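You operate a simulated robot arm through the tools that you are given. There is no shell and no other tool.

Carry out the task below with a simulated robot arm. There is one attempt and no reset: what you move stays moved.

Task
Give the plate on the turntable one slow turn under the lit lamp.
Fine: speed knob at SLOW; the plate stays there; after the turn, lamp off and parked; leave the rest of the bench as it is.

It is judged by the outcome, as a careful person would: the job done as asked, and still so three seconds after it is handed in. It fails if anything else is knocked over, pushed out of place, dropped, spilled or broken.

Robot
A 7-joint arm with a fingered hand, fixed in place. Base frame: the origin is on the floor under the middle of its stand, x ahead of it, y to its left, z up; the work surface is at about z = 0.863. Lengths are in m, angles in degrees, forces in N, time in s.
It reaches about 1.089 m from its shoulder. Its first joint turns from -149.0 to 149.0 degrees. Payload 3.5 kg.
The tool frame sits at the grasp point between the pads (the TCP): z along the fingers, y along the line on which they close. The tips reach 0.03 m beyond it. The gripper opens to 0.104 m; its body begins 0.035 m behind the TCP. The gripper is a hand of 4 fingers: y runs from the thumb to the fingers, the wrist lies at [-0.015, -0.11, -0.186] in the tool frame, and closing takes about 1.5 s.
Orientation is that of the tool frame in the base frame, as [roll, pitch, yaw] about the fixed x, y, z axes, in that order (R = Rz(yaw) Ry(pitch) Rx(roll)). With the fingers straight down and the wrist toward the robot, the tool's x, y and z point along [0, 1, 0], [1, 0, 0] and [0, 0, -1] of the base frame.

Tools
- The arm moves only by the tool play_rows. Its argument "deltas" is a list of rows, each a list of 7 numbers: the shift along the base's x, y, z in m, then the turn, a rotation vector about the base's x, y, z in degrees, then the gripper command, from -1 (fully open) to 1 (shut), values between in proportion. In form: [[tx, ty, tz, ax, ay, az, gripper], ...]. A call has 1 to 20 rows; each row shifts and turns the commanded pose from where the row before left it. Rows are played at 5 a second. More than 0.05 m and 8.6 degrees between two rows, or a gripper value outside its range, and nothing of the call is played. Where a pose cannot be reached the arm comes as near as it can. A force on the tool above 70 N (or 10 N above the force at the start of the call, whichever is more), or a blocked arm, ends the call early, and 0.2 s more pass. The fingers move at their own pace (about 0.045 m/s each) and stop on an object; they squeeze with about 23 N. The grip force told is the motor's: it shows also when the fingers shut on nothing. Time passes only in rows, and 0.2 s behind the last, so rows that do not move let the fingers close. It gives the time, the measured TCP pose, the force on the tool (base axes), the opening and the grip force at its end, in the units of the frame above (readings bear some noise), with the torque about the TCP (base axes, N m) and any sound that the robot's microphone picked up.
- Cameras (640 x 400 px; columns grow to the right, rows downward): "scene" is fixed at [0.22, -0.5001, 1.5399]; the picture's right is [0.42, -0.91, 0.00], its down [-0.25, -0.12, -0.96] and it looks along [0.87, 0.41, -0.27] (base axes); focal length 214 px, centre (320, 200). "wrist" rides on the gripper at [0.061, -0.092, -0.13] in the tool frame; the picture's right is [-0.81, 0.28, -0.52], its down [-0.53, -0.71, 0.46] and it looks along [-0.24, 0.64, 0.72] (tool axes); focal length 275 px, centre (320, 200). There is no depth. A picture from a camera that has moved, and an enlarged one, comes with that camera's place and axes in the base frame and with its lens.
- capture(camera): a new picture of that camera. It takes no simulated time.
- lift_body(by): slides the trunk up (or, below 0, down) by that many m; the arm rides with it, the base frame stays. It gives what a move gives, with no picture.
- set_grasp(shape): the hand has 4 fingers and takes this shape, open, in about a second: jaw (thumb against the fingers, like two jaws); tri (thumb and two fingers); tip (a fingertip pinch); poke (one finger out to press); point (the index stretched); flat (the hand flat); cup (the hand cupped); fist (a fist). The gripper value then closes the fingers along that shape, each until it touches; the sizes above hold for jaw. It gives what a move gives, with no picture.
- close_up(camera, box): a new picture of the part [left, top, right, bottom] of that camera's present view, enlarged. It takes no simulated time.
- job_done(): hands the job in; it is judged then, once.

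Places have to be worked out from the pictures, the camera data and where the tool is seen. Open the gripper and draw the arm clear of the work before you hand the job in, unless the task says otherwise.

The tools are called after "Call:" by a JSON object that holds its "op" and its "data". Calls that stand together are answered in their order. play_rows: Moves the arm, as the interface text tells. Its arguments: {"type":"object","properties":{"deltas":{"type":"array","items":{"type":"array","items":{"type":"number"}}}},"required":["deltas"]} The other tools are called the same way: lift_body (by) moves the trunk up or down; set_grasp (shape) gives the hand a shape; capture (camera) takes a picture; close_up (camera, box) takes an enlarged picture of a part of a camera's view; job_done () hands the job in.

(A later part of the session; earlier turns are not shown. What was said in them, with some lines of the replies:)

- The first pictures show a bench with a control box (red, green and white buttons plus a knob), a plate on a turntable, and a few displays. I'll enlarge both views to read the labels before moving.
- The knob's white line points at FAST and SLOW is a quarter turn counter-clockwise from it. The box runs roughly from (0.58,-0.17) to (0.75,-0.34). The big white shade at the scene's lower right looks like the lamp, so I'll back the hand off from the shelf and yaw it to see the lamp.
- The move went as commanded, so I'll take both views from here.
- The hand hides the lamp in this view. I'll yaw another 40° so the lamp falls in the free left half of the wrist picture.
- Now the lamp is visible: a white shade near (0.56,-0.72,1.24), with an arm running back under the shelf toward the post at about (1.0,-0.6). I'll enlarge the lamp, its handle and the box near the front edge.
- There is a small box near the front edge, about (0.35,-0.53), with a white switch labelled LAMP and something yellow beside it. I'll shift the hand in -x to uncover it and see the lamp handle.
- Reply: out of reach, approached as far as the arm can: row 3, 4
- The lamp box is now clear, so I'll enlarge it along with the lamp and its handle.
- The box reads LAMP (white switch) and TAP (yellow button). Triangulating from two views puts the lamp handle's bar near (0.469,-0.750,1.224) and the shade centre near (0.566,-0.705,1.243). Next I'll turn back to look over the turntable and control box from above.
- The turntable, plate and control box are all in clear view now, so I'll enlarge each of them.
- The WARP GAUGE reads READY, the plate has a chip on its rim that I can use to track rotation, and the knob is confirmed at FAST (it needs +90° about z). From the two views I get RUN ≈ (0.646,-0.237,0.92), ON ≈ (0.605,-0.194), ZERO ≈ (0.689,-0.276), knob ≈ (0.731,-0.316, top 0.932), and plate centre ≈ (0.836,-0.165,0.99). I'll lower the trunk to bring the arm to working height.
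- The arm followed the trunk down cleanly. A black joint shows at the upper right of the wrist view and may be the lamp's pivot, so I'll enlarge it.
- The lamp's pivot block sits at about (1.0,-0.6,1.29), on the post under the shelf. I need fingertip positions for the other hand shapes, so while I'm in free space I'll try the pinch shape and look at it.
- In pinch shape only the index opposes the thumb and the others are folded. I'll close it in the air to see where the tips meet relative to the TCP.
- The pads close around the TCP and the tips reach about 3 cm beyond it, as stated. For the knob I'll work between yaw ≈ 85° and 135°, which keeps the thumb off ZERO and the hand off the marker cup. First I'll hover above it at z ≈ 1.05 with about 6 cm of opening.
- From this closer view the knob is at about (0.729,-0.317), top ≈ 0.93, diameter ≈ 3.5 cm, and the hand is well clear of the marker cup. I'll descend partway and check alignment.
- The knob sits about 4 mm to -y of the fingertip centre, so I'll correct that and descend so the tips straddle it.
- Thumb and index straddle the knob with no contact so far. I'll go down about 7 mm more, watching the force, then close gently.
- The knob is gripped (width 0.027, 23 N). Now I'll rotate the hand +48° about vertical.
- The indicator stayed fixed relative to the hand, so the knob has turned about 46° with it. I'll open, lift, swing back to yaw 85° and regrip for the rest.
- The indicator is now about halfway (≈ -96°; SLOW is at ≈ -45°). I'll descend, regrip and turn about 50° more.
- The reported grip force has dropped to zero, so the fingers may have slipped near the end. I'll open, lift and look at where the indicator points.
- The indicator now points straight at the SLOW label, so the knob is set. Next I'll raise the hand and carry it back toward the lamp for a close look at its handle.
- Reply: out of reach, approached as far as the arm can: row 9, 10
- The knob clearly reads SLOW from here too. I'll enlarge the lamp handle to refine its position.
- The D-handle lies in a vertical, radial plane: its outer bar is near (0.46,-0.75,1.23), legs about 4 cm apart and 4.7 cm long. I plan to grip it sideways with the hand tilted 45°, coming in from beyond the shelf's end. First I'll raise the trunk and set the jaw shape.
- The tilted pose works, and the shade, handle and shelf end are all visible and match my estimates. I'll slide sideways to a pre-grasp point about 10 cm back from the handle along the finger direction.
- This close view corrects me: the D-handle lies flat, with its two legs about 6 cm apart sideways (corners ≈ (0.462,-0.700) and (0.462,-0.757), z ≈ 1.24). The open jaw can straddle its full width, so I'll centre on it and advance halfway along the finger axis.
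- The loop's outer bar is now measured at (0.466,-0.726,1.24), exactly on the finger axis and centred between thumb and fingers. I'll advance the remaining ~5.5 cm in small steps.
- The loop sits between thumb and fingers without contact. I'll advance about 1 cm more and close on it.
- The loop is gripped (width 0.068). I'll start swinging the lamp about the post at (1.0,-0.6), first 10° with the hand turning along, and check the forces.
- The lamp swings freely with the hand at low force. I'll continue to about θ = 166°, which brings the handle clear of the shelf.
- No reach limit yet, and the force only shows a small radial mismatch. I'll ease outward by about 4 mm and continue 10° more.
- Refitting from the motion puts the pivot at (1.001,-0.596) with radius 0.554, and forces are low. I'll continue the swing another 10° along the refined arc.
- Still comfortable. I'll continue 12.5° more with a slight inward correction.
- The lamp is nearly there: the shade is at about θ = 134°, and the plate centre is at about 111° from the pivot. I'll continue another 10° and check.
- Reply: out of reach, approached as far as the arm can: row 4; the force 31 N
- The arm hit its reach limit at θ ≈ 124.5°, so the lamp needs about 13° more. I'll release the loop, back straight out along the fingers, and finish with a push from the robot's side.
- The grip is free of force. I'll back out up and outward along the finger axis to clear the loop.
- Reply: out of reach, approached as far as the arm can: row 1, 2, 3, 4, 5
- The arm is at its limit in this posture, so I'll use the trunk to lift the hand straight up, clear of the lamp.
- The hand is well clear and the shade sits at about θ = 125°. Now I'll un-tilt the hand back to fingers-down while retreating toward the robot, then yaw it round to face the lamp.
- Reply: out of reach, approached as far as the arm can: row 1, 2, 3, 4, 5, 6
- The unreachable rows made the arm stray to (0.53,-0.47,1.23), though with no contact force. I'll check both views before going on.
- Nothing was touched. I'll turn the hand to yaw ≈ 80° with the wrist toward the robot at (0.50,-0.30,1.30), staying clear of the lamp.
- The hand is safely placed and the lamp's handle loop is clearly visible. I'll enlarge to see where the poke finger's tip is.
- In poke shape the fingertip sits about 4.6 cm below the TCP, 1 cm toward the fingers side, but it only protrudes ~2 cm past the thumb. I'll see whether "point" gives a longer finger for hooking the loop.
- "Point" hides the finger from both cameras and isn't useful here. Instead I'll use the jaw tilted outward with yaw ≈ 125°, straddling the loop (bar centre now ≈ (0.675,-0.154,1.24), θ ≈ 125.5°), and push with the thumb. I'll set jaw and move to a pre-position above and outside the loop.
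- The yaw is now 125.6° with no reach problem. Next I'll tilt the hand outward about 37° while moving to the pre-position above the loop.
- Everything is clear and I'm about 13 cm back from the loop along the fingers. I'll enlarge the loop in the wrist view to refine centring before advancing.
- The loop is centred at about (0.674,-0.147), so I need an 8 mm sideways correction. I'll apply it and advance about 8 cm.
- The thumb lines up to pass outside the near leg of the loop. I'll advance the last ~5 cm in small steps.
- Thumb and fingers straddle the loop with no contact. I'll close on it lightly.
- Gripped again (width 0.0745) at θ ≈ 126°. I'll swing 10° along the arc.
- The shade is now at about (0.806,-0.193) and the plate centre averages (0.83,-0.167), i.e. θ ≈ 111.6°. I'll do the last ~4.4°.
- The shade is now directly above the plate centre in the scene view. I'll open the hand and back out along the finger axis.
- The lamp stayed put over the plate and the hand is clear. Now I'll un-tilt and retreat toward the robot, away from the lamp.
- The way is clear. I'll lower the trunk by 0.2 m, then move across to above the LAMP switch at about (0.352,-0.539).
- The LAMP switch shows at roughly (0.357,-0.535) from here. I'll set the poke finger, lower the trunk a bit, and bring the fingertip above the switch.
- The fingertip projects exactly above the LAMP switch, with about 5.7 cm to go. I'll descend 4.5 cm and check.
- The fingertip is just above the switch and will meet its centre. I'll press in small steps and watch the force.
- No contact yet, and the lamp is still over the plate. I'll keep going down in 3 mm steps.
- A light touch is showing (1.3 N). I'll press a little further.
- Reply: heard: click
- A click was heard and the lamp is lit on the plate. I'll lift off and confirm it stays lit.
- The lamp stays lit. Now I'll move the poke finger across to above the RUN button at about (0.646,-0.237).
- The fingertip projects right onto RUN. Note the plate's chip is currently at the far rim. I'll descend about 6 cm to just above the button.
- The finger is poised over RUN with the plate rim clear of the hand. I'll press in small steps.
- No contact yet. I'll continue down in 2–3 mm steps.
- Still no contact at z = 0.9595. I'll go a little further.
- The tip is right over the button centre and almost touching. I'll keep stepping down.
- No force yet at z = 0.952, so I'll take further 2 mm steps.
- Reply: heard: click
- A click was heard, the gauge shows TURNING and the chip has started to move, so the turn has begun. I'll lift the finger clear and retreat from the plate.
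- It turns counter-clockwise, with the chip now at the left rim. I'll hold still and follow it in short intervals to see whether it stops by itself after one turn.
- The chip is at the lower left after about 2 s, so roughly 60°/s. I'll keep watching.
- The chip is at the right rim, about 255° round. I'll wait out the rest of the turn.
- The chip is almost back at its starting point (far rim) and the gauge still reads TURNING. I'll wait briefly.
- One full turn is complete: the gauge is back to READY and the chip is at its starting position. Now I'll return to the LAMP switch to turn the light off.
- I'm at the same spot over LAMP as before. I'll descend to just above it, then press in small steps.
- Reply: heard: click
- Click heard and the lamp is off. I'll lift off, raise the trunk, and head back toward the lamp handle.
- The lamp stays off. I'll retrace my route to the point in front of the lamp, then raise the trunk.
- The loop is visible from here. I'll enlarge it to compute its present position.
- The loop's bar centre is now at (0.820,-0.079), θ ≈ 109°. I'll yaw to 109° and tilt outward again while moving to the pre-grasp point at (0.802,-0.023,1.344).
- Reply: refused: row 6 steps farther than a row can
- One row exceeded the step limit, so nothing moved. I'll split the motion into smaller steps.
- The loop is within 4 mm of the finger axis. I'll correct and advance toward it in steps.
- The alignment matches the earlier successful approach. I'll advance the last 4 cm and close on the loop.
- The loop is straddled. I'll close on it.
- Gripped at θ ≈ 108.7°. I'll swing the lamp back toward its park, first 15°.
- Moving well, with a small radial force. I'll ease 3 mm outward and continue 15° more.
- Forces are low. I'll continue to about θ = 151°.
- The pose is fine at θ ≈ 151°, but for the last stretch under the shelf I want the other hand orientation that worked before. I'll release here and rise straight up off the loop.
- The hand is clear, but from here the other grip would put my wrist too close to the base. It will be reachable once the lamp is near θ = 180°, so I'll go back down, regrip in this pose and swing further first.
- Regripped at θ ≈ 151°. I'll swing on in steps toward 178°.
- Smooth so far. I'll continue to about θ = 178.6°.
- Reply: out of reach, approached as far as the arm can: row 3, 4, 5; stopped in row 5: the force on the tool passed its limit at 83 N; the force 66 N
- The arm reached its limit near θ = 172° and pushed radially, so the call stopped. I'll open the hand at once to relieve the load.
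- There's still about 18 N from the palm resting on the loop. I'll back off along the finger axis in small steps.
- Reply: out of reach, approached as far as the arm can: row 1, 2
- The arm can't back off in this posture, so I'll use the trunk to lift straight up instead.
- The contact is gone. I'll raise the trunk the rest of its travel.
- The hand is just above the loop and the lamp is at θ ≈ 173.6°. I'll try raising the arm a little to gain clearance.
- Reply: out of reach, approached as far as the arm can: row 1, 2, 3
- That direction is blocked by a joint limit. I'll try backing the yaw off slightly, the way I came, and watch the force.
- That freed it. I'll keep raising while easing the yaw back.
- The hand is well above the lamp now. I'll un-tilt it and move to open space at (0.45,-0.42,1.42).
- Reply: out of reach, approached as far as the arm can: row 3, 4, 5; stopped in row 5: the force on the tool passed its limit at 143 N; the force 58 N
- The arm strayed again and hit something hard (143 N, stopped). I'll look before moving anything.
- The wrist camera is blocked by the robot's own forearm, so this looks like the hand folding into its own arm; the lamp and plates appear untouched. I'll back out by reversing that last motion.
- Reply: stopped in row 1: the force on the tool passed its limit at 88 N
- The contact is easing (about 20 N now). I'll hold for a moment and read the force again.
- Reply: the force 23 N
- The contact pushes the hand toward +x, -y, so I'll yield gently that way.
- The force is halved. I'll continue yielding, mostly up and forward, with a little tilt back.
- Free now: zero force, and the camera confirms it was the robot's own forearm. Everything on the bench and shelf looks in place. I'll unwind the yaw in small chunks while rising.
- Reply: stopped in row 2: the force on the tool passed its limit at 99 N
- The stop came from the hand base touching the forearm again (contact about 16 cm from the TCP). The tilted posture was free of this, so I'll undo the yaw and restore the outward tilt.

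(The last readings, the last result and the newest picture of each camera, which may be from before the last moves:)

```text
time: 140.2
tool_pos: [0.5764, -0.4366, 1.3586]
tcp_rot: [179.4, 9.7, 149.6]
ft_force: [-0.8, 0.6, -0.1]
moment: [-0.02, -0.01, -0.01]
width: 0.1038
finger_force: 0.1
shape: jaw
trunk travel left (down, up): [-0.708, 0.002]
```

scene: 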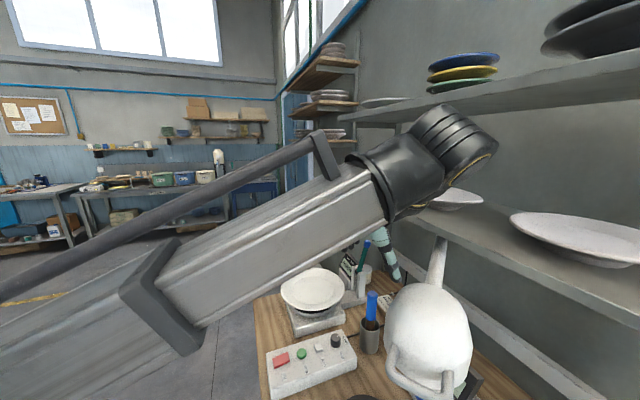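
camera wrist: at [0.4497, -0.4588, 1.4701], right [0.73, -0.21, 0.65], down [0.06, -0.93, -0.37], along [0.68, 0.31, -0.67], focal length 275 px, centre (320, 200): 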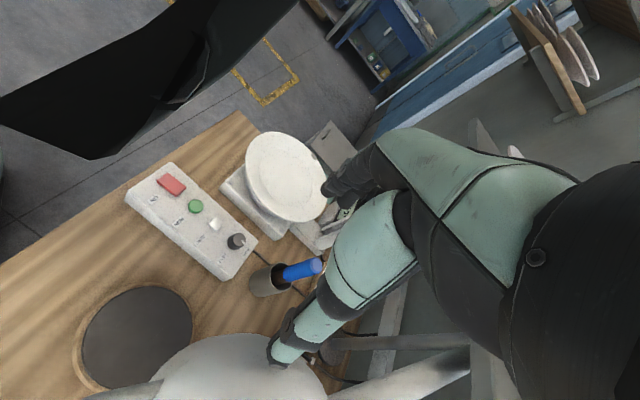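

Free again. I'll restore the tilt gradually toward the pose I came from, in chunks.

Call:
{"op": "play_rows", "data": {"deltas": [[-0.005, -0.012, 0.003, -1.6, -2.76, 0, -1], [-0.008, -0.012, 0.003, -1.6, -2.76, 0, -1], [-0.01, -0.012, 0.003, -1.6, -2.76, 0, -1]]}}

Call:
{"op": "capture", "data": {"camera": "wrist"}}

```text
time: 141.0
tool_pos: [0.5544, -0.4719, 1.3672]
tcp_rot: [179.4, 19.3, 149.6]
ft_force: [0.4, -0.1, 0.5]
moment: [-0.01, 0.0, -0.01]
width: 0.1041
finger_force: 0.1
shape: jaw
trunk travel left (down, up): [-0.708, 0.002]
```

```text
taken
camera wrist: at [0.4205, -0.502, 1.4678], right [0.65, -0.07, 0.76], down [0.21, -0.94, -0.26], along [0.73, 0.33, -0.6], focal length 275 px, centre (320, 200)
```

wrist: 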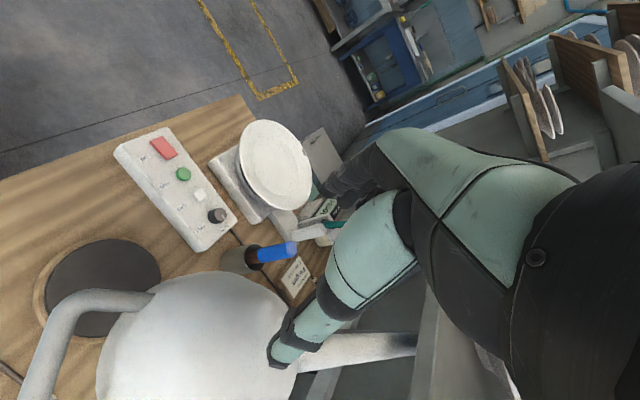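

Clear, with zero force. I'll finish restoring the tilt to 35°.

Call:
{"op": "play_rows", "data": {"deltas": [[-0.01, -0.008, 0.004, -1.6, -2.76, 0, -1], [-0.01, -0.005, 0.004, -1.6, -2.76, 0, -1], [-0.01, 0, 0.004, -1.6, -2.76, 0, -1], [-0.005, 0, 0.004, -1.6, -2.76, 0, -1], [-0.005, 0, 0.004, -1.6, -2.76, 0, -1]]}}

Call:
{"op": "play_rows", "data": {"deltas": [[0.001, 0.02, 0.004, 0, 0, 0, -1], [0.001, 0.02, 0.004, 0, 0, 0, -1], [0.001, 0.02, 0.004, 0, 0, 0, -1]]}}

Call:
{"op": "capture", "data": {"camera": "wrist"}}

```text
time: 142.2
tool_pos: [0.5129, -0.4857, 1.3865]
tcp_rot: [179.3, 35.3, 149.5]
ft_force: [0.0, -0.5, 0.5]
moment: [0.0, 0.0, 0.0]
width: 0.1039
finger_force: 0.1
shape: jaw
trunk travel left (down, up): [-0.708, 0.002]
```

```text
time: 143.0
tool_pos: [0.517, -0.4251, 1.3989]
tcp_rot: [179.3, 35.3, 149.5]
ft_force: [0.1, 0.6, -0.6]
moment: [0.03, 0.02, 0.02]
width: 0.1039
finger_force: 0.1
shape: jaw
trunk travel left (down, up): [-0.708, 0.002]
```

```text
taken
camera wrist: at [0.3627, -0.4427, 1.4683], right [0.45, 0.05, 0.89], down [0.25, -0.97, -0.07], along [0.86, 0.25, -0.44], focal length 275 px, centre (320, 200)
```

wrist: 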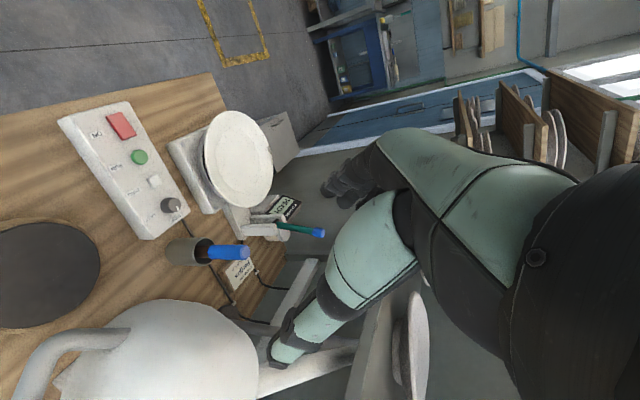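

No problems here. I'll follow the earlier known-good corridor, moving +y and unwinding the yaw with the tilt kept.

Call:
{"op": "play_rows", "data": {"deltas": [[0.003, 0.025, 0, 0, 0, -1, -1], [0.003, 0.025, 0, 0, 0, -1, -1], [0.003, 0.025, 0, 0, 0, -1, -1], [0.003, 0.025, 0, 0, 0, -1, -1]]}}

Call:
{"op": "play_rows", "data": {"deltas": [[0.013, 0.017, 0, 0, 0, -2.5, -1], [0.013, 0.017, 0, 0, 0, -2.5, -1], [0.013, 0.017, 0, 0, 0, -2.5, -1], [0.013, 0.017, 0, 0, 0, -2.5, -1], [0.013, 0.017, 0, 0, 0, -2.5, -1]]}}

Call:
{"op": "capture", "data": {"camera": "scene"}}

```text
time: 144.0
tool_pos: [0.5285, -0.3244, 1.3986]
tcp_rot: [179.2, 35.2, 145.4]
ft_force: [0.0, -0.6, -0.4]
moment: [-0.01, -0.02, -0.01]
width: 0.1041
finger_force: 0.0
shape: jaw
trunk travel left (down, up): [-0.708, 0.002]
```

```text
time: 145.2
tool_pos: [0.5939, -0.2388, 1.3978]
tcp_rot: [179.3, 35.3, 132.9]
ft_force: [-0.5, -0.2, 0.2]
moment: [0.0, 0.01, 0.02]
width: 0.104
finger_force: 0.1
shape: jaw
trunk travel left (down, up): [-0.708, 0.002]
```

```text
taken
```

scene: 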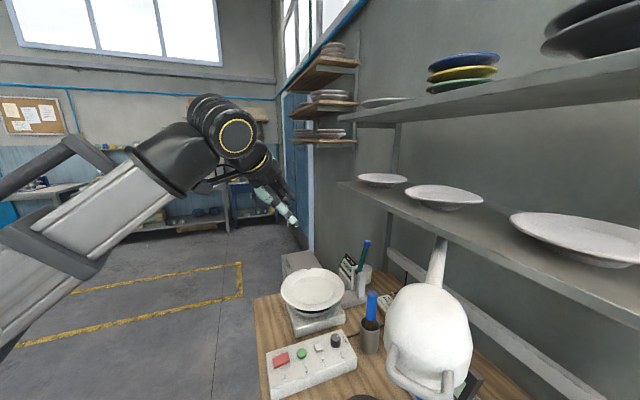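

The hand is clear, and everything in the scene is in place with the lamp part-way back at θ ≈ 174°. I'll un-tilt here in small chunks while watching the force.

Call:
{"op": "play_rows", "data": {"deltas": [[-0.01, 0.008, 0, 4.4, 4.1, -1, -1], [-0.01, 0.008, 0, 4.4, 4.1, -1, -1], [-0.01, 0.008, 0, 4.4, 4.1, -1, -1]]}}

Call:
{"op": "play_rows", "data": {"deltas": [[-0.01, 0.005, 0, 4.4, 4.1, -1, -1], [-0.01, 0.005, 0, 4.4, 4.1, -1, -1], [-0.01, 0.005, 0, 3.6, 3.4, -1, -1]]}}

Call:
{"op": "capture", "data": {"camera": "scene"}}

```text
time: 146.0
tool_pos: [0.5647, -0.2146, 1.3987]
tcp_rot: [179.7, 17.0, 130.0]
ft_force: [0.6, 0.0, -0.1]
moment: [0.01, 0.01, 0.01]
width: 0.104
finger_force: 0.0
shape: jaw
trunk travel left (down, up): [-0.708, 0.002]
```

```text
time: 146.8
tool_pos: [0.5338, -0.2005, 1.3988]
tcp_rot: [-179.1, 0.1, 127.4]
ft_force: [-0.4, 0.1, -0.6]
moment: [0.0, -0.04, -0.02]
width: 0.1036
finger_force: 0.0
shape: jaw
trunk travel left (down, up): [-0.708, 0.002]
```

```text
taken
```

scene: 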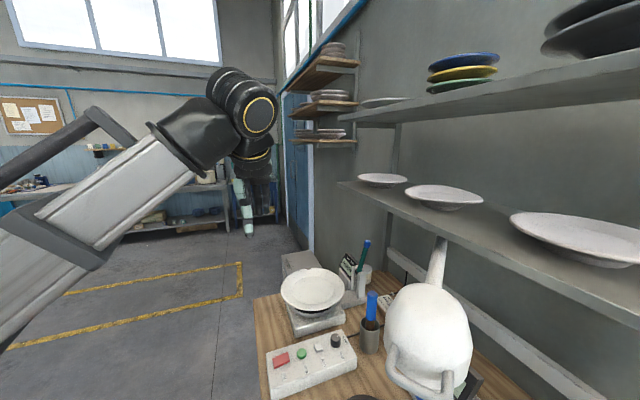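

The hand is fingers-down again in open space. I'll lower the trunk back to where the first lamp grip worked, then unwind the yaw along a path that keeps the wrist away from the base.

Call:
{"op": "lift_body", "data": {"by": -0.19}}

Call:
{"op": "play_rows", "data": {"deltas": [[0.005, -0.02, 0.01, 0, 0, -7.5, -1], [0.005, -0.026, 0.012, 0, 0, -7.5, -1], [0.005, -0.026, 0.012, 0, 0, -7.5, -1], [0.005, -0.026, 0.012, 0, 0, -7.5, -1], [0.005, -0.026, 0.012, 0, 0, -7.5, -1]]}}

Call:
{"op": "capture", "data": {"camera": "wrist"}}

```text
time: 148.8
tool_pos: [0.5354, -0.2008, 1.208]
tcp_rot: [-179.0, 0.2, 127.3]
ft_force: [0.3, 0.1, 0.3]
moment: [-0.04, 0.03, 0.0]
width: 0.1039
finger_force: 0.1
shape: jaw
trunk travel left (down, up): [-0.518, 0.192]
```

```text
time: 150.1
tool_pos: [0.5585, -0.3253, 1.267]
tcp_rot: [-179.0, 0.2, 89.7]
ft_force: [-1.1, 0.7, -0.3]
moment: [0.01, -0.03, 0.02]
width: 0.1039
finger_force: 0.0
shape: jaw
trunk travel left (down, up): [-0.518, 0.192]
```

```text
taken
camera wrist: at [0.4701, -0.2633, 1.3983], right [0.28, -0.81, 0.51], down [-0.72, -0.53, -0.44], along [0.63, -0.25, -0.73], focal length 275 px, centre (320, 200)
```

wrist: 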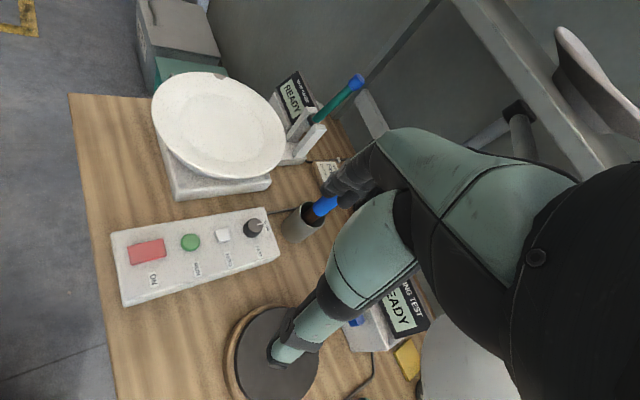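

All good. I'll continue unwinding to about yaw 12° while rising.

Call:
{"op": "play_rows", "data": {"deltas": [[0, 0, 0.01, 0, 0, -7.5, -1], [0, 0, 0.01, 0, 0, -7.5, -1], [0, -0.003, 0.01, 0, 0, -7.5, -1], [0, -0.003, 0.01, 0, 0, -7.5, -1], [-0.005, -0.003, 0.01, 0, 0, -7.5, -1], [-0.005, -0.003, 0.01, 0, 0, -7.5, -1], [-0.01, -0.003, 0.01, 0, 0, -7.5, -1], [-0.01, -0.003, 0.01, 0, 0, -7.5, -1], [-0.01, -0.003, 0, 0, 0, -7.5, -1], [-0.01, 0, 0, 0, 0, -7.5, -1]]}}

Call:
{"op": "capture", "data": {"camera": "wrist"}}

Call:
{"op": "capture", "data": {"camera": "scene"}}

```text
time: 152.2
tool_pos: [0.5086, -0.3454, 1.3451]
tcp_rot: [-179.0, 0.3, 14.7]
ft_force: [0.3, -0.2, 0.5]
moment: [0.0, 0.05, 0.0]
width: 0.104
finger_force: 0.0
shape: jaw
trunk travel left (down, up): [-0.518, 0.192]
```

```text
taken
camera wrist: at [0.5468, -0.2438, 1.477], right [-0.71, -0.48, 0.51], down [-0.7, 0.56, -0.44], along [-0.08, -0.67, -0.73], focal length 275 px, centre (320, 200)
```

wrist: 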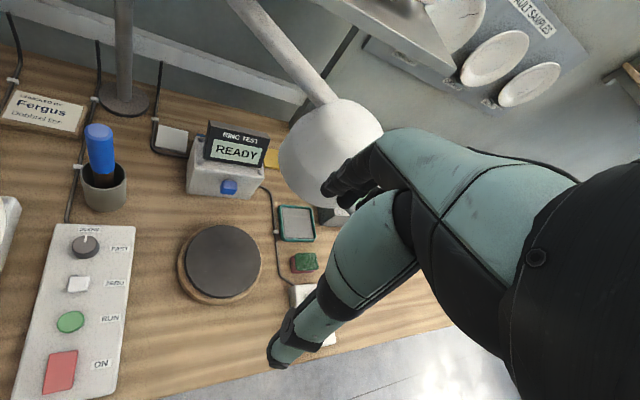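

```text
taken
```

scene: 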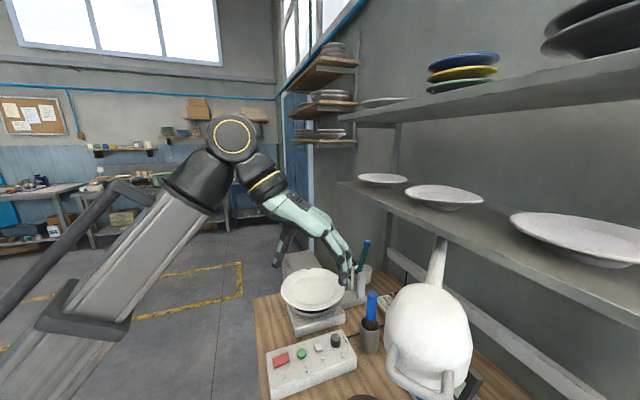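

I'm back in the posture from which the first lamp approach worked. I'll shift toward the lamp, yaw to about -4° and tilt 40° in two careful chunks, hovering above the loop's outer end.

Call:
{"op": "play_rows", "data": {"deltas": [[-0.016, -0.025, 0.013, 0, 0, -6.2, -1], [-0.016, -0.025, 0.013, 0, 0, -6.2, -1], [-0.016, -0.025, 0.013, 0, 0, -6.2, -1]]}}

Call:
{"op": "play_rows", "data": {"deltas": [[-0.007, -0.018, 0, -0.467, -6.66, 0, -1], [-0.007, -0.018, 0, -0.467, -6.66, 0, -1], [-0.007, -0.018, 0, -0.467, -6.66, 0, -1]]}}

Call:
{"op": "capture", "data": {"camera": "wrist"}}

```text
time: 153.1
tool_pos: [0.4611, -0.4198, 1.386]
tcp_rot: [-179.0, 0.3, -3.9]
ft_force: [0.1, -0.7, 0.1]
moment: [-0.03, 0.01, 0.01]
width: 0.104
finger_force: 0.0
shape: jaw
trunk travel left (down, up): [-0.518, 0.192]
```

```text
time: 153.8
tool_pos: [0.4397, -0.4748, 1.3859]
tcp_rot: [-179.0, -20.0, -3.9]
ft_force: [0.3, -0.4, 0.0]
moment: [0.02, 0.03, 0.01]
width: 0.104
finger_force: 0.1
shape: jaw
trunk travel left (down, up): [-0.518, 0.192]
```

```text
taken
camera wrist: at [0.4592, -0.3865, 1.5303], right [-0.95, -0.22, 0.21], down [-0.3, 0.74, -0.6], along [-0.02, -0.63, -0.77], focal length 275 px, centre (320, 200)
```

wrist: 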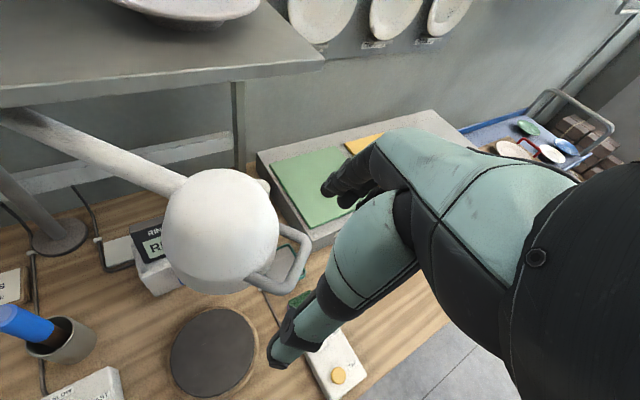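

The loop is in view with its bar centre at (0.463,-0.528). I'll complete the tilt and move to hover just outside and above it.

Call:
{"op": "play_rows", "data": {"deltas": [[-0.008, -0.018, -0.005, -0.467, -6.66, 0, -1], [-0.008, -0.018, -0.01, -0.467, -6.66, 0, -1], [-0.008, -0.017, -0.012, -0.467, -6.66, 0, -1]]}}

Call:
{"op": "capture", "data": {"camera": "wrist"}}

Call:
{"op": "capture", "data": {"camera": "scene"}}

```text
time: 154.7
tool_pos: [0.4153, -0.5269, 1.358]
tcp_rot: [-179.2, -40.0, -3.7]
ft_force: [-0.2, 0.9, -0.6]
moment: [0.05, -0.04, 0.01]
width: 0.1041
finger_force: 0.1
shape: jaw
trunk travel left (down, up): [-0.518, 0.192]
```

```text
taken
camera wrist: at [0.3849, -0.4361, 1.4974], right [-0.97, -0.22, -0.13], down [-0.08, 0.73, -0.68], along [0.24, -0.65, -0.72], focal length 275 px, centre (320, 200)
```

wrist: 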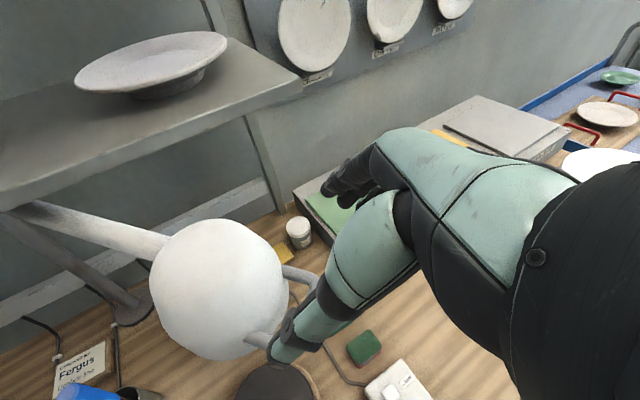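

```text
taken
```

scene: 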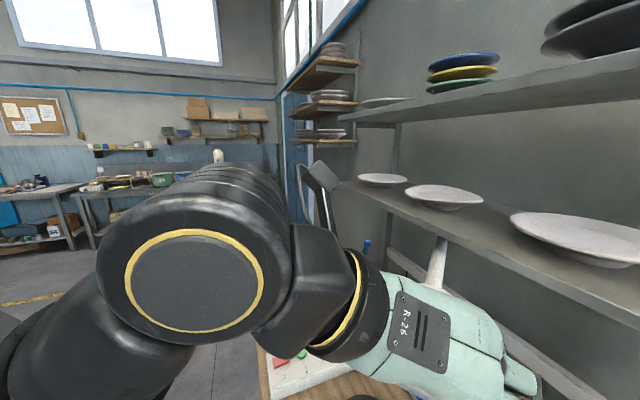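

Reached without trouble, and laterally centred on the loop to about 2 mm. I'll descend toward it in steps.

Call:
{"op": "play_rows", "data": {"deltas": [[0.0052, -0.0005, -0.0144, 0, 0, 0, -1], [0.0052, -0.0005, -0.0144, 0, 0, 0, -1], [0.0052, -0.0005, -0.0144, 0, 0, 0, -1], [0.0052, -0.0005, -0.0144, 0, 0, 0, -1], [0, 0, 0, 0, 0, 0, -1]]}}

Call:
{"op": "capture", "data": {"camera": "wrist"}}

```text
time: 155.8
tool_pos: [0.4361, -0.5306, 1.3006]
tcp_rot: [-179.4, -40.0, -3.7]
ft_force: [0.2, 0.6, 0.7]
moment: [-0.03, -0.01, 0.0]
width: 0.1039
finger_force: 0.2
shape: jaw
trunk travel left (down, up): [-0.518, 0.192]
```

```text
taken
camera wrist: at [0.4064, -0.4386, 1.4405], right [-0.97, -0.22, -0.13], down [-0.08, 0.73, -0.68], along [0.24, -0.65, -0.72], focal length 275 px, centre (320, 200)
```

wrist: 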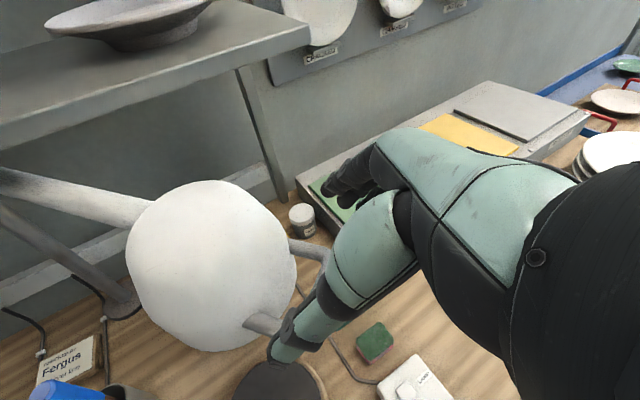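

The near leg will pass clear of the thumb as I go down. I'll continue the last ~6 cm.

Call:
{"op": "play_rows", "data": {"deltas": [[0.0052, 0, -0.0144, 0, 0, 0, -1], [0.0052, 0, -0.0144, 0, 0, 0, -1], [0.0052, 0, -0.0144, 0, 0, 0, -1], [0, 0, 0, 0, 0, 0, -1]]}}

Call:
{"op": "capture", "data": {"camera": "wrist"}}

```text
time: 156.8
tool_pos: [0.4531, -0.5302, 1.2574]
tcp_rot: [-179.3, -39.8, -3.6]
ft_force: [0.4, 0.3, 0.0]
moment: [0.0, 0.02, 0.04]
width: 0.1041
finger_force: 0.0
shape: jaw
trunk travel left (down, up): [-0.518, 0.192]
```

```text
taken
camera wrist: at [0.4222, -0.4383, 1.3968], right [-0.97, -0.22, -0.13], down [-0.08, 0.73, -0.68], along [0.24, -0.65, -0.72], focal length 275 px, centre (320, 200)
```

wrist: 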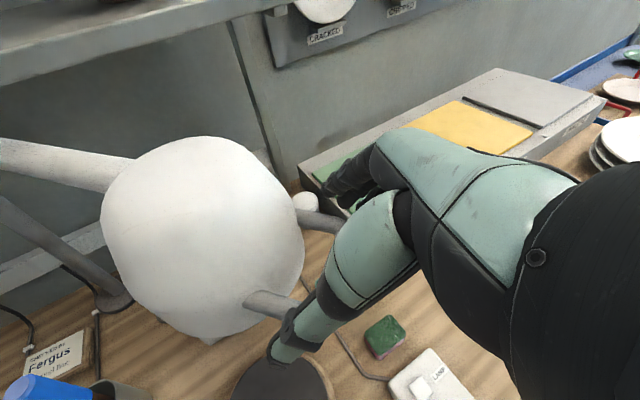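

This matches the earlier good grip view. One more centimetre, then I'll close.

Call:
{"op": "play_rows", "data": {"deltas": [[0.003, 0, -0.0125, 0, 0, 0, -1], [0, 0, 0, 0, 0, 0, -0.8], [0, 0, 0, 0, 0, 0, -0.6], [0, 0, 0, 0, 0, 0, -0.4], [0, 0, 0, 0, 0, 0, -0.3], [0, 0, 0, 0, 0, 0, -0.3], [0, 0, 0, 0, 0, 0, -0.3]]}}

Call:
{"op": "capture", "data": {"camera": "wrist"}}

```text
time: 158.4
tool_pos: [0.456, -0.529, 1.2431]
tcp_rot: [-179.3, -39.8, -3.6]
ft_force: [0.3, -0.1, -4.7]
moment: [0.08, 0.05, -0.06]
width: 0.0712
finger_force: 23.2
shape: jaw
trunk travel left (down, up): [-0.518, 0.192]
```

```text
taken
camera wrist: at [0.4252, -0.4382, 1.3838], right [-0.97, -0.22, -0.12], down [-0.08, 0.73, -0.68], along [0.24, -0.65, -0.72], focal length 275 px, centre (320, 200)
```

wrist: 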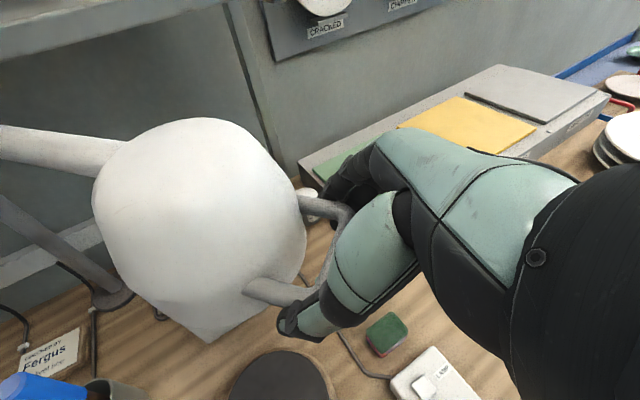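

Gripped at θ ≈ 173°. I'll swing the first 10° toward the park position.

Call:
{"op": "play_rows", "data": {"deltas": [[-0.0024, -0.0238, 0, 0, 0, 2.5, -0.3], [-0.0014, -0.0239, 0, 0, 0, 2.5, -0.3], [-0.0003, -0.024, 0, 0, 0, 2.5, -0.3], [0.0007, -0.0239, 0, 0, 0, 2.5, -0.3], [0, 0, 0, 0, 0, 0, -0.3]]}}

Call:
{"op": "capture", "data": {"camera": "wrist"}}

Call:
{"op": "capture", "data": {"camera": "scene"}}

```text
time: 159.7
tool_pos: [0.4525, -0.6263, 1.2444]
tcp_rot: [-179.3, -39.8, 6.4]
ft_force: [2.7, -0.4, -5.6]
moment: [0.1, 0.02, -0.03]
width: 0.0712
finger_force: 23.0
shape: jaw
trunk travel left (down, up): [-0.518, 0.192]
```

```text
taken
camera wrist: at [0.4065, -0.5412, 1.3838], right [-0.91, -0.39, -0.12], down [-0.2, 0.7, -0.68], along [0.35, -0.6, -0.72], focal length 275 px, centre (320, 200)
```

wrist: 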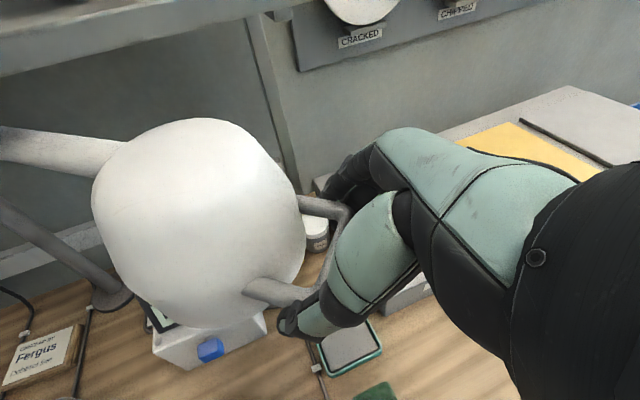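

```text
taken
```

scene: 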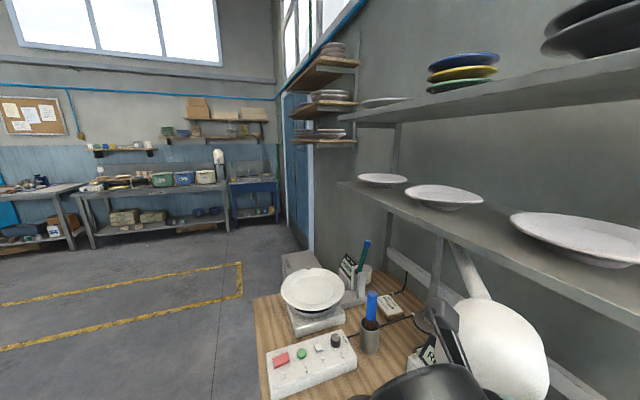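

Low force and everything clear. I'll continue most of the remaining 11°, tilting slightly further to stay clear of the shelf.

Call:
{"op": "play_rows", "data": {"deltas": [[0.0018, -0.0239, 0, 0.2, -1.28, 2.5, -0.3], [0.0028, -0.0238, 0, 0.2, -1.28, 2.5, -0.3], [0.0039, -0.0237, 0, 0.2, -1.28, 2.5, -0.3], [0, 0, 0, 0, 0, 0, -0.3]]}}

Call:
{"op": "capture", "data": {"camera": "wrist"}}

Call:
{"op": "close_up", "data": {"camera": "scene", "box": [440, 220, 640, 400]}}

```text
time: 160.7
tool_pos: [0.4618, -0.698, 1.2441]
tcp_rot: [-179.2, -43.7, 13.8]
ft_force: [1.8, 0.0, -7.9]
moment: [0.17, 0.15, -0.01]
width: 0.0713
finger_force: 22.9
shape: jaw
trunk travel left (down, up): [-0.518, 0.192]
```

```text
taken
camera wrist: at [0.3952, -0.622, 1.3804], right [-0.85, -0.5, -0.19], down [-0.25, 0.68, -0.69], along [0.47, -0.54, -0.7], focal length 275 px, centre (320, 200)
```

wrist: 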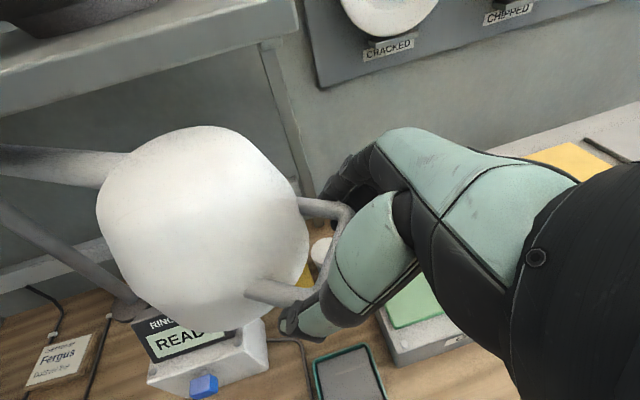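

```text
2.22 times, centred on (540, 310) of scene
camera zoom: at [0.22, -0.5001, 1.5399], right [0.42, -0.91, 0.0], down [-0.25, -0.12, -0.96], along [0.87, 0.41, -0.27], focal length 477 px, centre (-169, -44)
```

zoom: 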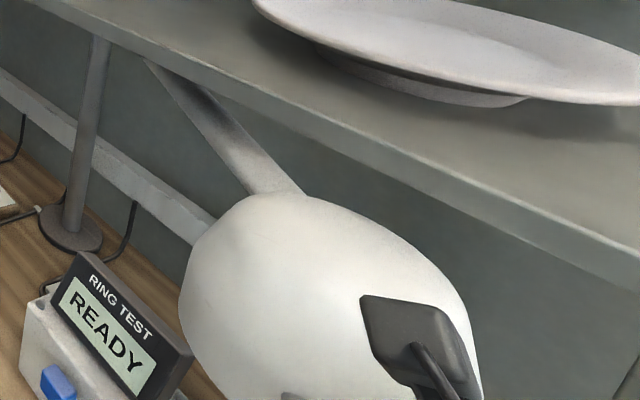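

Compared with the picture of the parked lamp, the shade's edge is still about 3–4 cm short of where it was (≈ 4°). I'll move 3° more and compare again.

Call:
{"op": "play_rows", "data": {"deltas": [[0.0028, -0.014, 0, 0, 0, 1.5, -0.3], [0.0032, -0.014, 0, 0, 0, 1.5, -0.3], [0, 0, 0, 0, 0, 0, -0.3]]}}

Call:
{"op": "close_up", "data": {"camera": "scene", "box": [440, 220, 640, 400]}}

Call:
{"op": "capture", "data": {"camera": "wrist"}}

```text
time: 161.4
tool_pos: [0.4683, -0.7262, 1.2441]
tcp_rot: [-179.3, -43.7, 16.9]
ft_force: [1.6, -0.6, -10.9]
moment: [0.24, 0.18, -0.09]
width: 0.0714
finger_force: 23.1
shape: jaw
trunk travel left (down, up): [-0.518, 0.192]
```

```text
2.22 times, centred on (540, 310) of scene
camera zoom: at [0.22, -0.5001, 1.5399], right [0.42, -0.91, 0.0], down [-0.25, -0.12, -0.96], along [0.87, 0.41, -0.27], focal length 477 px, centre (-169, -44)
```

zoom: 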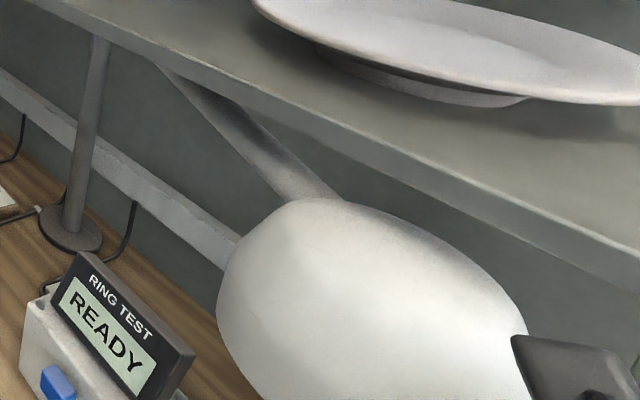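

```text
taken
camera wrist: at [0.3978, -0.6538, 1.3808], right [-0.82, -0.54, -0.19], down [-0.28, 0.67, -0.69], along [0.5, -0.51, -0.7], focal length 275 px, centre (320, 200)
```

wrist: 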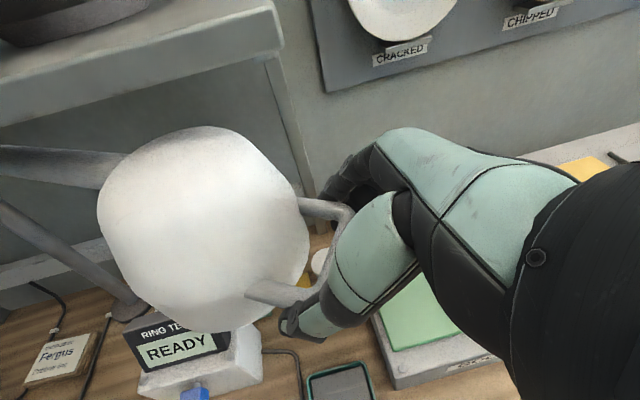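

3° moved the edge 39 px, and 9 px remain (≈ 0.7°). I'll make that final small move.

Call:
{"op": "play_rows", "data": {"deltas": [[0.0016, -0.0066, 0, 0, 0, 0.7, -0.3], [0, 0, 0, 0, 0, 0, -0.3]]}}

Call:
{"op": "close_up", "data": {"camera": "scene", "box": [440, 220, 640, 400]}}

```text
time: 162.1
tool_pos: [0.4693, -0.7334, 1.2443]
tcp_rot: [-179.2, -43.7, 17.4]
ft_force: [1.7, 1.7, -10.3]
moment: [0.2, 0.19, -0.06]
width: 0.0713
finger_force: 23.3
shape: jaw
trunk travel left (down, up): [-0.518, 0.192]
```

```text
2.22 times, centred on (540, 310) of scene
camera zoom: at [0.22, -0.5001, 1.5399], right [0.42, -0.91, 0.0], down [-0.25, -0.12, -0.96], along [0.87, 0.41, -0.27], focal length 477 px, centre (-169, -44)
```

zoom: 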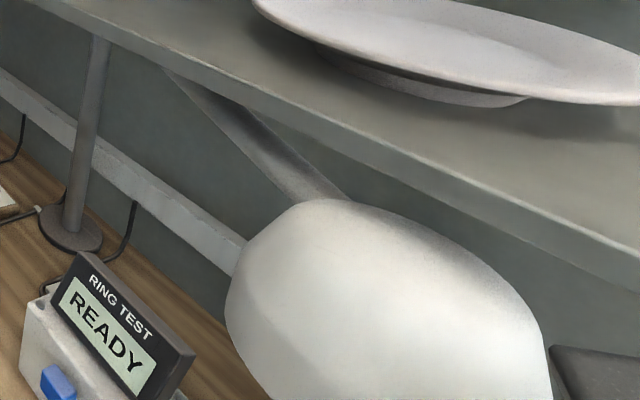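

The shade's edge and arm now coincide with the original parked picture. I'll open the hand and back out along the finger axis.

Call:
{"op": "play_rows", "data": {"deltas": [[0, 0, 0, 0, 0, 0, -0.6], [0, 0, 0, 0, 0, 0, -1], [0, 0, 0, 0, 0, 0, -1], [0, 0, 0, 0, 0, 0, -1], [0, 0, 0, 0, 0, 0, -1], [-0.0079, -0.0025, 0.0087, 0, 0, 0, -1], [-0.0079, -0.0025, 0.0087, 0, 0, 0, -1], [-0.0079, -0.0025, 0.0087, 0, 0, 0, -1], [-0.0079, -0.0025, 0.0087, 0, 0, 0, -1], [-0.0079, -0.0025, 0.0087, 0, 0, 0, -1], [-0.0079, -0.0025, 0.0087, 0, 0, 0, -1], [-0.0079, -0.0025, 0.0087, 0, 0, 0, -1]]}}

Call:
{"op": "capture", "data": {"camera": "wrist"}}

Call:
{"op": "close_up", "data": {"camera": "scene", "box": [440, 220, 640, 400]}}

```text
time: 164.7
tool_pos: [0.413, -0.7482, 1.306]
tcp_rot: [-179.2, -43.6, 17.4]
ft_force: [-0.2, 0.2, -0.5]
moment: [-0.02, -0.01, -0.01]
width: 0.1036
finger_force: 0.1
shape: jaw
trunk travel left (down, up): [-0.518, 0.192]
```

```text
taken
camera wrist: at [0.3421, -0.6775, 1.4426], right [-0.81, -0.55, -0.19], down [-0.29, 0.66, -0.69], along [0.51, -0.51, -0.7], focal length 275 px, centre (320, 200)
```

wrist: 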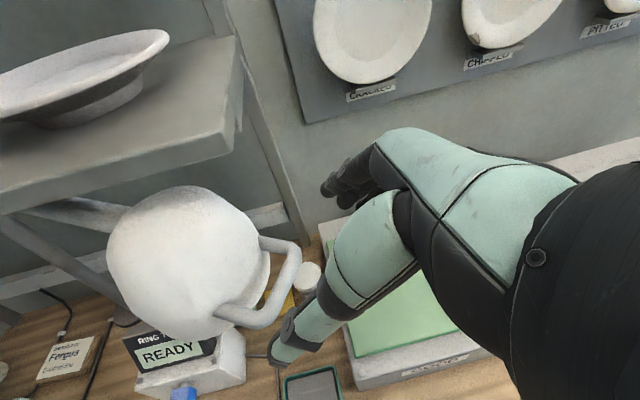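

```text
2.22 times, centred on (540, 310) of scene
camera zoom: at [0.22, -0.5001, 1.5399], right [0.42, -0.91, 0.0], down [-0.25, -0.12, -0.96], along [0.87, 0.41, -0.27], focal length 477 px, centre (-169, -44)
```

zoom: 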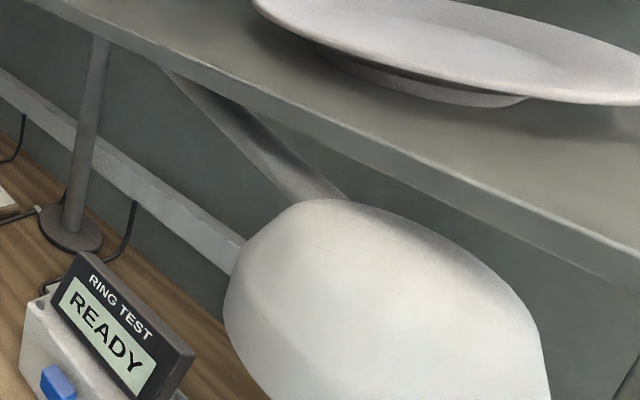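

The lamp stayed parked (edge within 3 px of the original). I'll retreat along the route used before: out, then sideways toward open space.

Call:
{"op": "play_rows", "data": {"deltas": [[-0.0079, -0.0025, 0.0087, 0, 0, 0, -1], [-0.0079, -0.0025, 0.0087, 0, 0, 0, -1], [0, 0.03, 0.008, 0, 0, 0, -1], [0, 0.04, 0.008, 0, 0, 0, -1], [0, 0.04, 0.008, 0, 0, 0, -1], [0, 0.04, 0.005, 0, 0, 0, -1]]}}

Call:
{"op": "play_rows", "data": {"deltas": [[0.012, 0.04, 0, -2.2, 6.95, 0, -1], [0.015, 0.04, 0, -2.2, 6.95, 0, -1], [0.015, 0.04, 0, -2.2, 6.95, 0, -1], [0.015, 0.04, 0, -2.2, 6.95, 0, -1], [0.015, 0.04, 0, -2.2, 6.95, 0, -1], [0.015, 0.04, 0, -2.2, 6.95, 0, -1]]}}

Call:
{"op": "capture", "data": {"camera": "scene"}}

Call:
{"op": "capture", "data": {"camera": "wrist"}}

```text
time: 166.1
tool_pos: [0.3976, -0.6017, 1.3524]
tcp_rot: [-179.3, -43.8, 17.6]
ft_force: [-0.4, -0.2, -0.9]
moment: [0.0, 0.0, -0.01]
width: 0.1036
finger_force: 0.0
shape: jaw
trunk travel left (down, up): [-0.518, 0.192]
```

```text
time: 167.4
tool_pos: [0.4845, -0.3637, 1.3521]
tcp_rot: [-179.4, 0.2, 17.5]
ft_force: [-0.2, 0.2, -0.2]
moment: [0.01, 0.0, 0.04]
width: 0.1036
finger_force: 0.1
shape: jaw
trunk travel left (down, up): [-0.518, 0.192]
```

```text
taken
```

scene: 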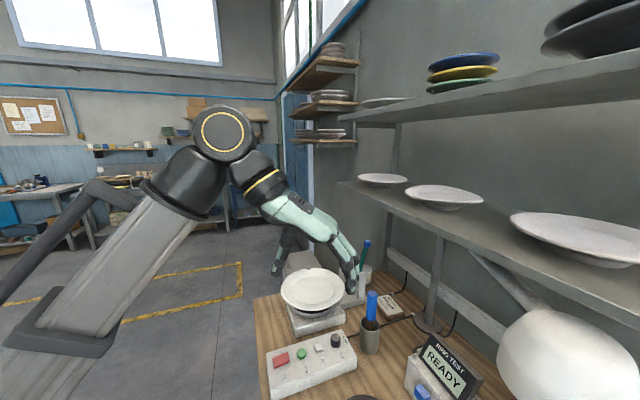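

```text
taken
camera wrist: at [0.5162, -0.2599, 1.4832], right [-0.69, -0.51, 0.52], down [-0.72, 0.52, -0.45], along [-0.04, -0.68, -0.73], focal length 275 px, centre (320, 200)
```

wrist: 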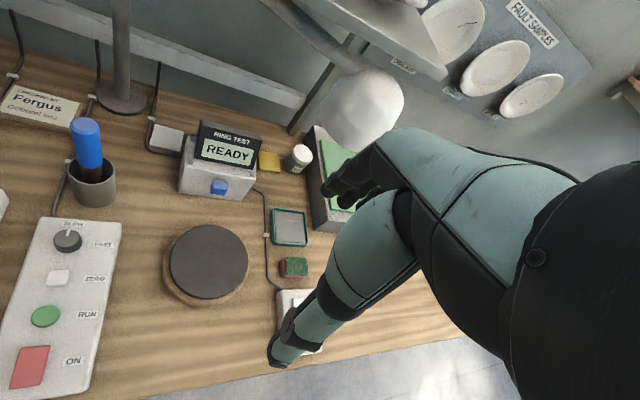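

The scene now looks like the initial one: lamp off and back at its park, with the plate still on the turntable. I'll draw the arm to a clear place and then do a final check of the details.

Call:
{"op": "play_rows", "data": {"deltas": [[0.008, 0.003, 0.008, 0, 0, 7.5, -1], [0.008, 0.003, 0.008, 0, 0, 7.5, -1], [0.008, 0.003, 0.008, 0, 0, 7.5, -1], [0.008, 0.003, 0.008, 0, 0, 7.5, -1], [0.008, 0.003, 0.008, 0, 0, 7.5, -1], [0.008, 0.003, 0.008, 0, 0, 7.5, -1], [0.008, 0.005, 0.008, 0, 0, 7.5, -1], [0, 0.01, 0.008, 0, 0, 7.5, -1], [0, 0.01, 0.008, 0, 0, 7.5, -1], [-0.005, 0.01, 0.008, 0, 0, 5, -1]]}}

Call:
{"op": "capture", "data": {"camera": "wrist"}}

Call:
{"op": "close_up", "data": {"camera": "scene", "box": [250, 230, 410, 400]}}

Call:
{"op": "close_up", "data": {"camera": "scene", "box": [440, 220, 640, 400]}}

```text
time: 169.7
tool_pos: [0.5477, -0.3215, 1.4183]
tcp_rot: [-179.3, -0.1, 90.3]
ft_force: [-0.5, 0.4, 0.2]
moment: [0.0, 0.03, -0.01]
width: 0.1038
finger_force: 0.1
shape: jaw
out of reach, approached as far as the arm can: row 3, 8, 9, 10
trunk travel left (down, up): [-0.518, 0.192]
```

```text
taken
camera wrist: at [0.4575, -0.2603, 1.549], right [0.28, -0.81, 0.51], down [-0.72, -0.54, -0.45], along [0.64, -0.24, -0.73], focal length 275 px, centre (320, 200)
```

wrist: 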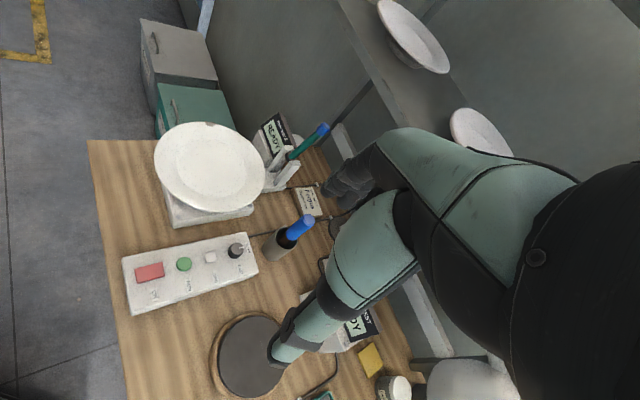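

```text
2.35 times, centred on (330, 315) of scene
camera zoom: at [0.22, -0.5001, 1.5399], right [0.42, -0.91, 0.0], down [-0.25, -0.12, -0.96], along [0.87, 0.41, -0.27], focal length 505 px, centre (296, -71)
```

zoom: 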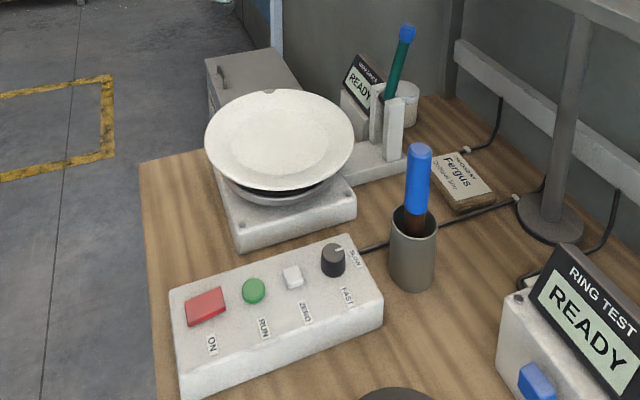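

```text
2.22 times, centred on (540, 310) of scene
camera zoom: at [0.22, -0.5001, 1.5399], right [0.42, -0.91, 0.0], down [-0.25, -0.12, -0.96], along [0.87, 0.41, -0.27], focal length 477 px, centre (-169, -44)
```

zoom: 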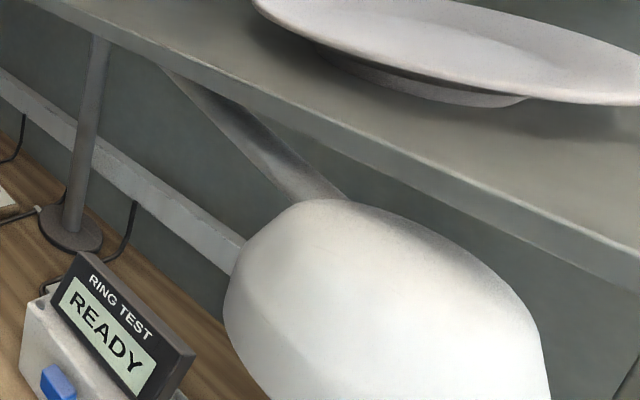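

Final check: the knob is at SLOW, the gauge reads READY with the plate on the turntable and its chip back where it started. The lamp is off and matches its original parked picture, the shelf plates and bench items are in place, and the hand is open and clear. I'm handing the job in.

Call:
{"op": "job_done", "data": {}}

```text
The job is handed in.
```

The plate made one full slow turn under the lit lamp, and I've handed the job in. The judging result hasn't come back.

- **Turn:** With the knob at SLOW, I pressed RUN once. The gauge showed TURNING and then returned to READY, and the chip on the plate's rim came back to where it started.
- **Lamp:** It was over the plate and lit for the whole turn. Afterwards I switched it off and swung it back; its final picture matches the original parked one to within a few pixels.
- **Knob and plate:** The knob still points at SLOW, and the plate is still on the turntable.
- **Rest of the bench:** In the final pictures everything else looks as it did at the start. The hand is open and clear of the work.

**Contacts:** While I was bringing the lamp back, the arm ran past its reach twice and tripped the force limit. The first time (83 N) it strained against the lamp handle. The second time the hand folded into the robot's own forearm, reaching 143 N and tripping the limit twice more as I backed out. I saw nothing displaced or damaged afterwards.
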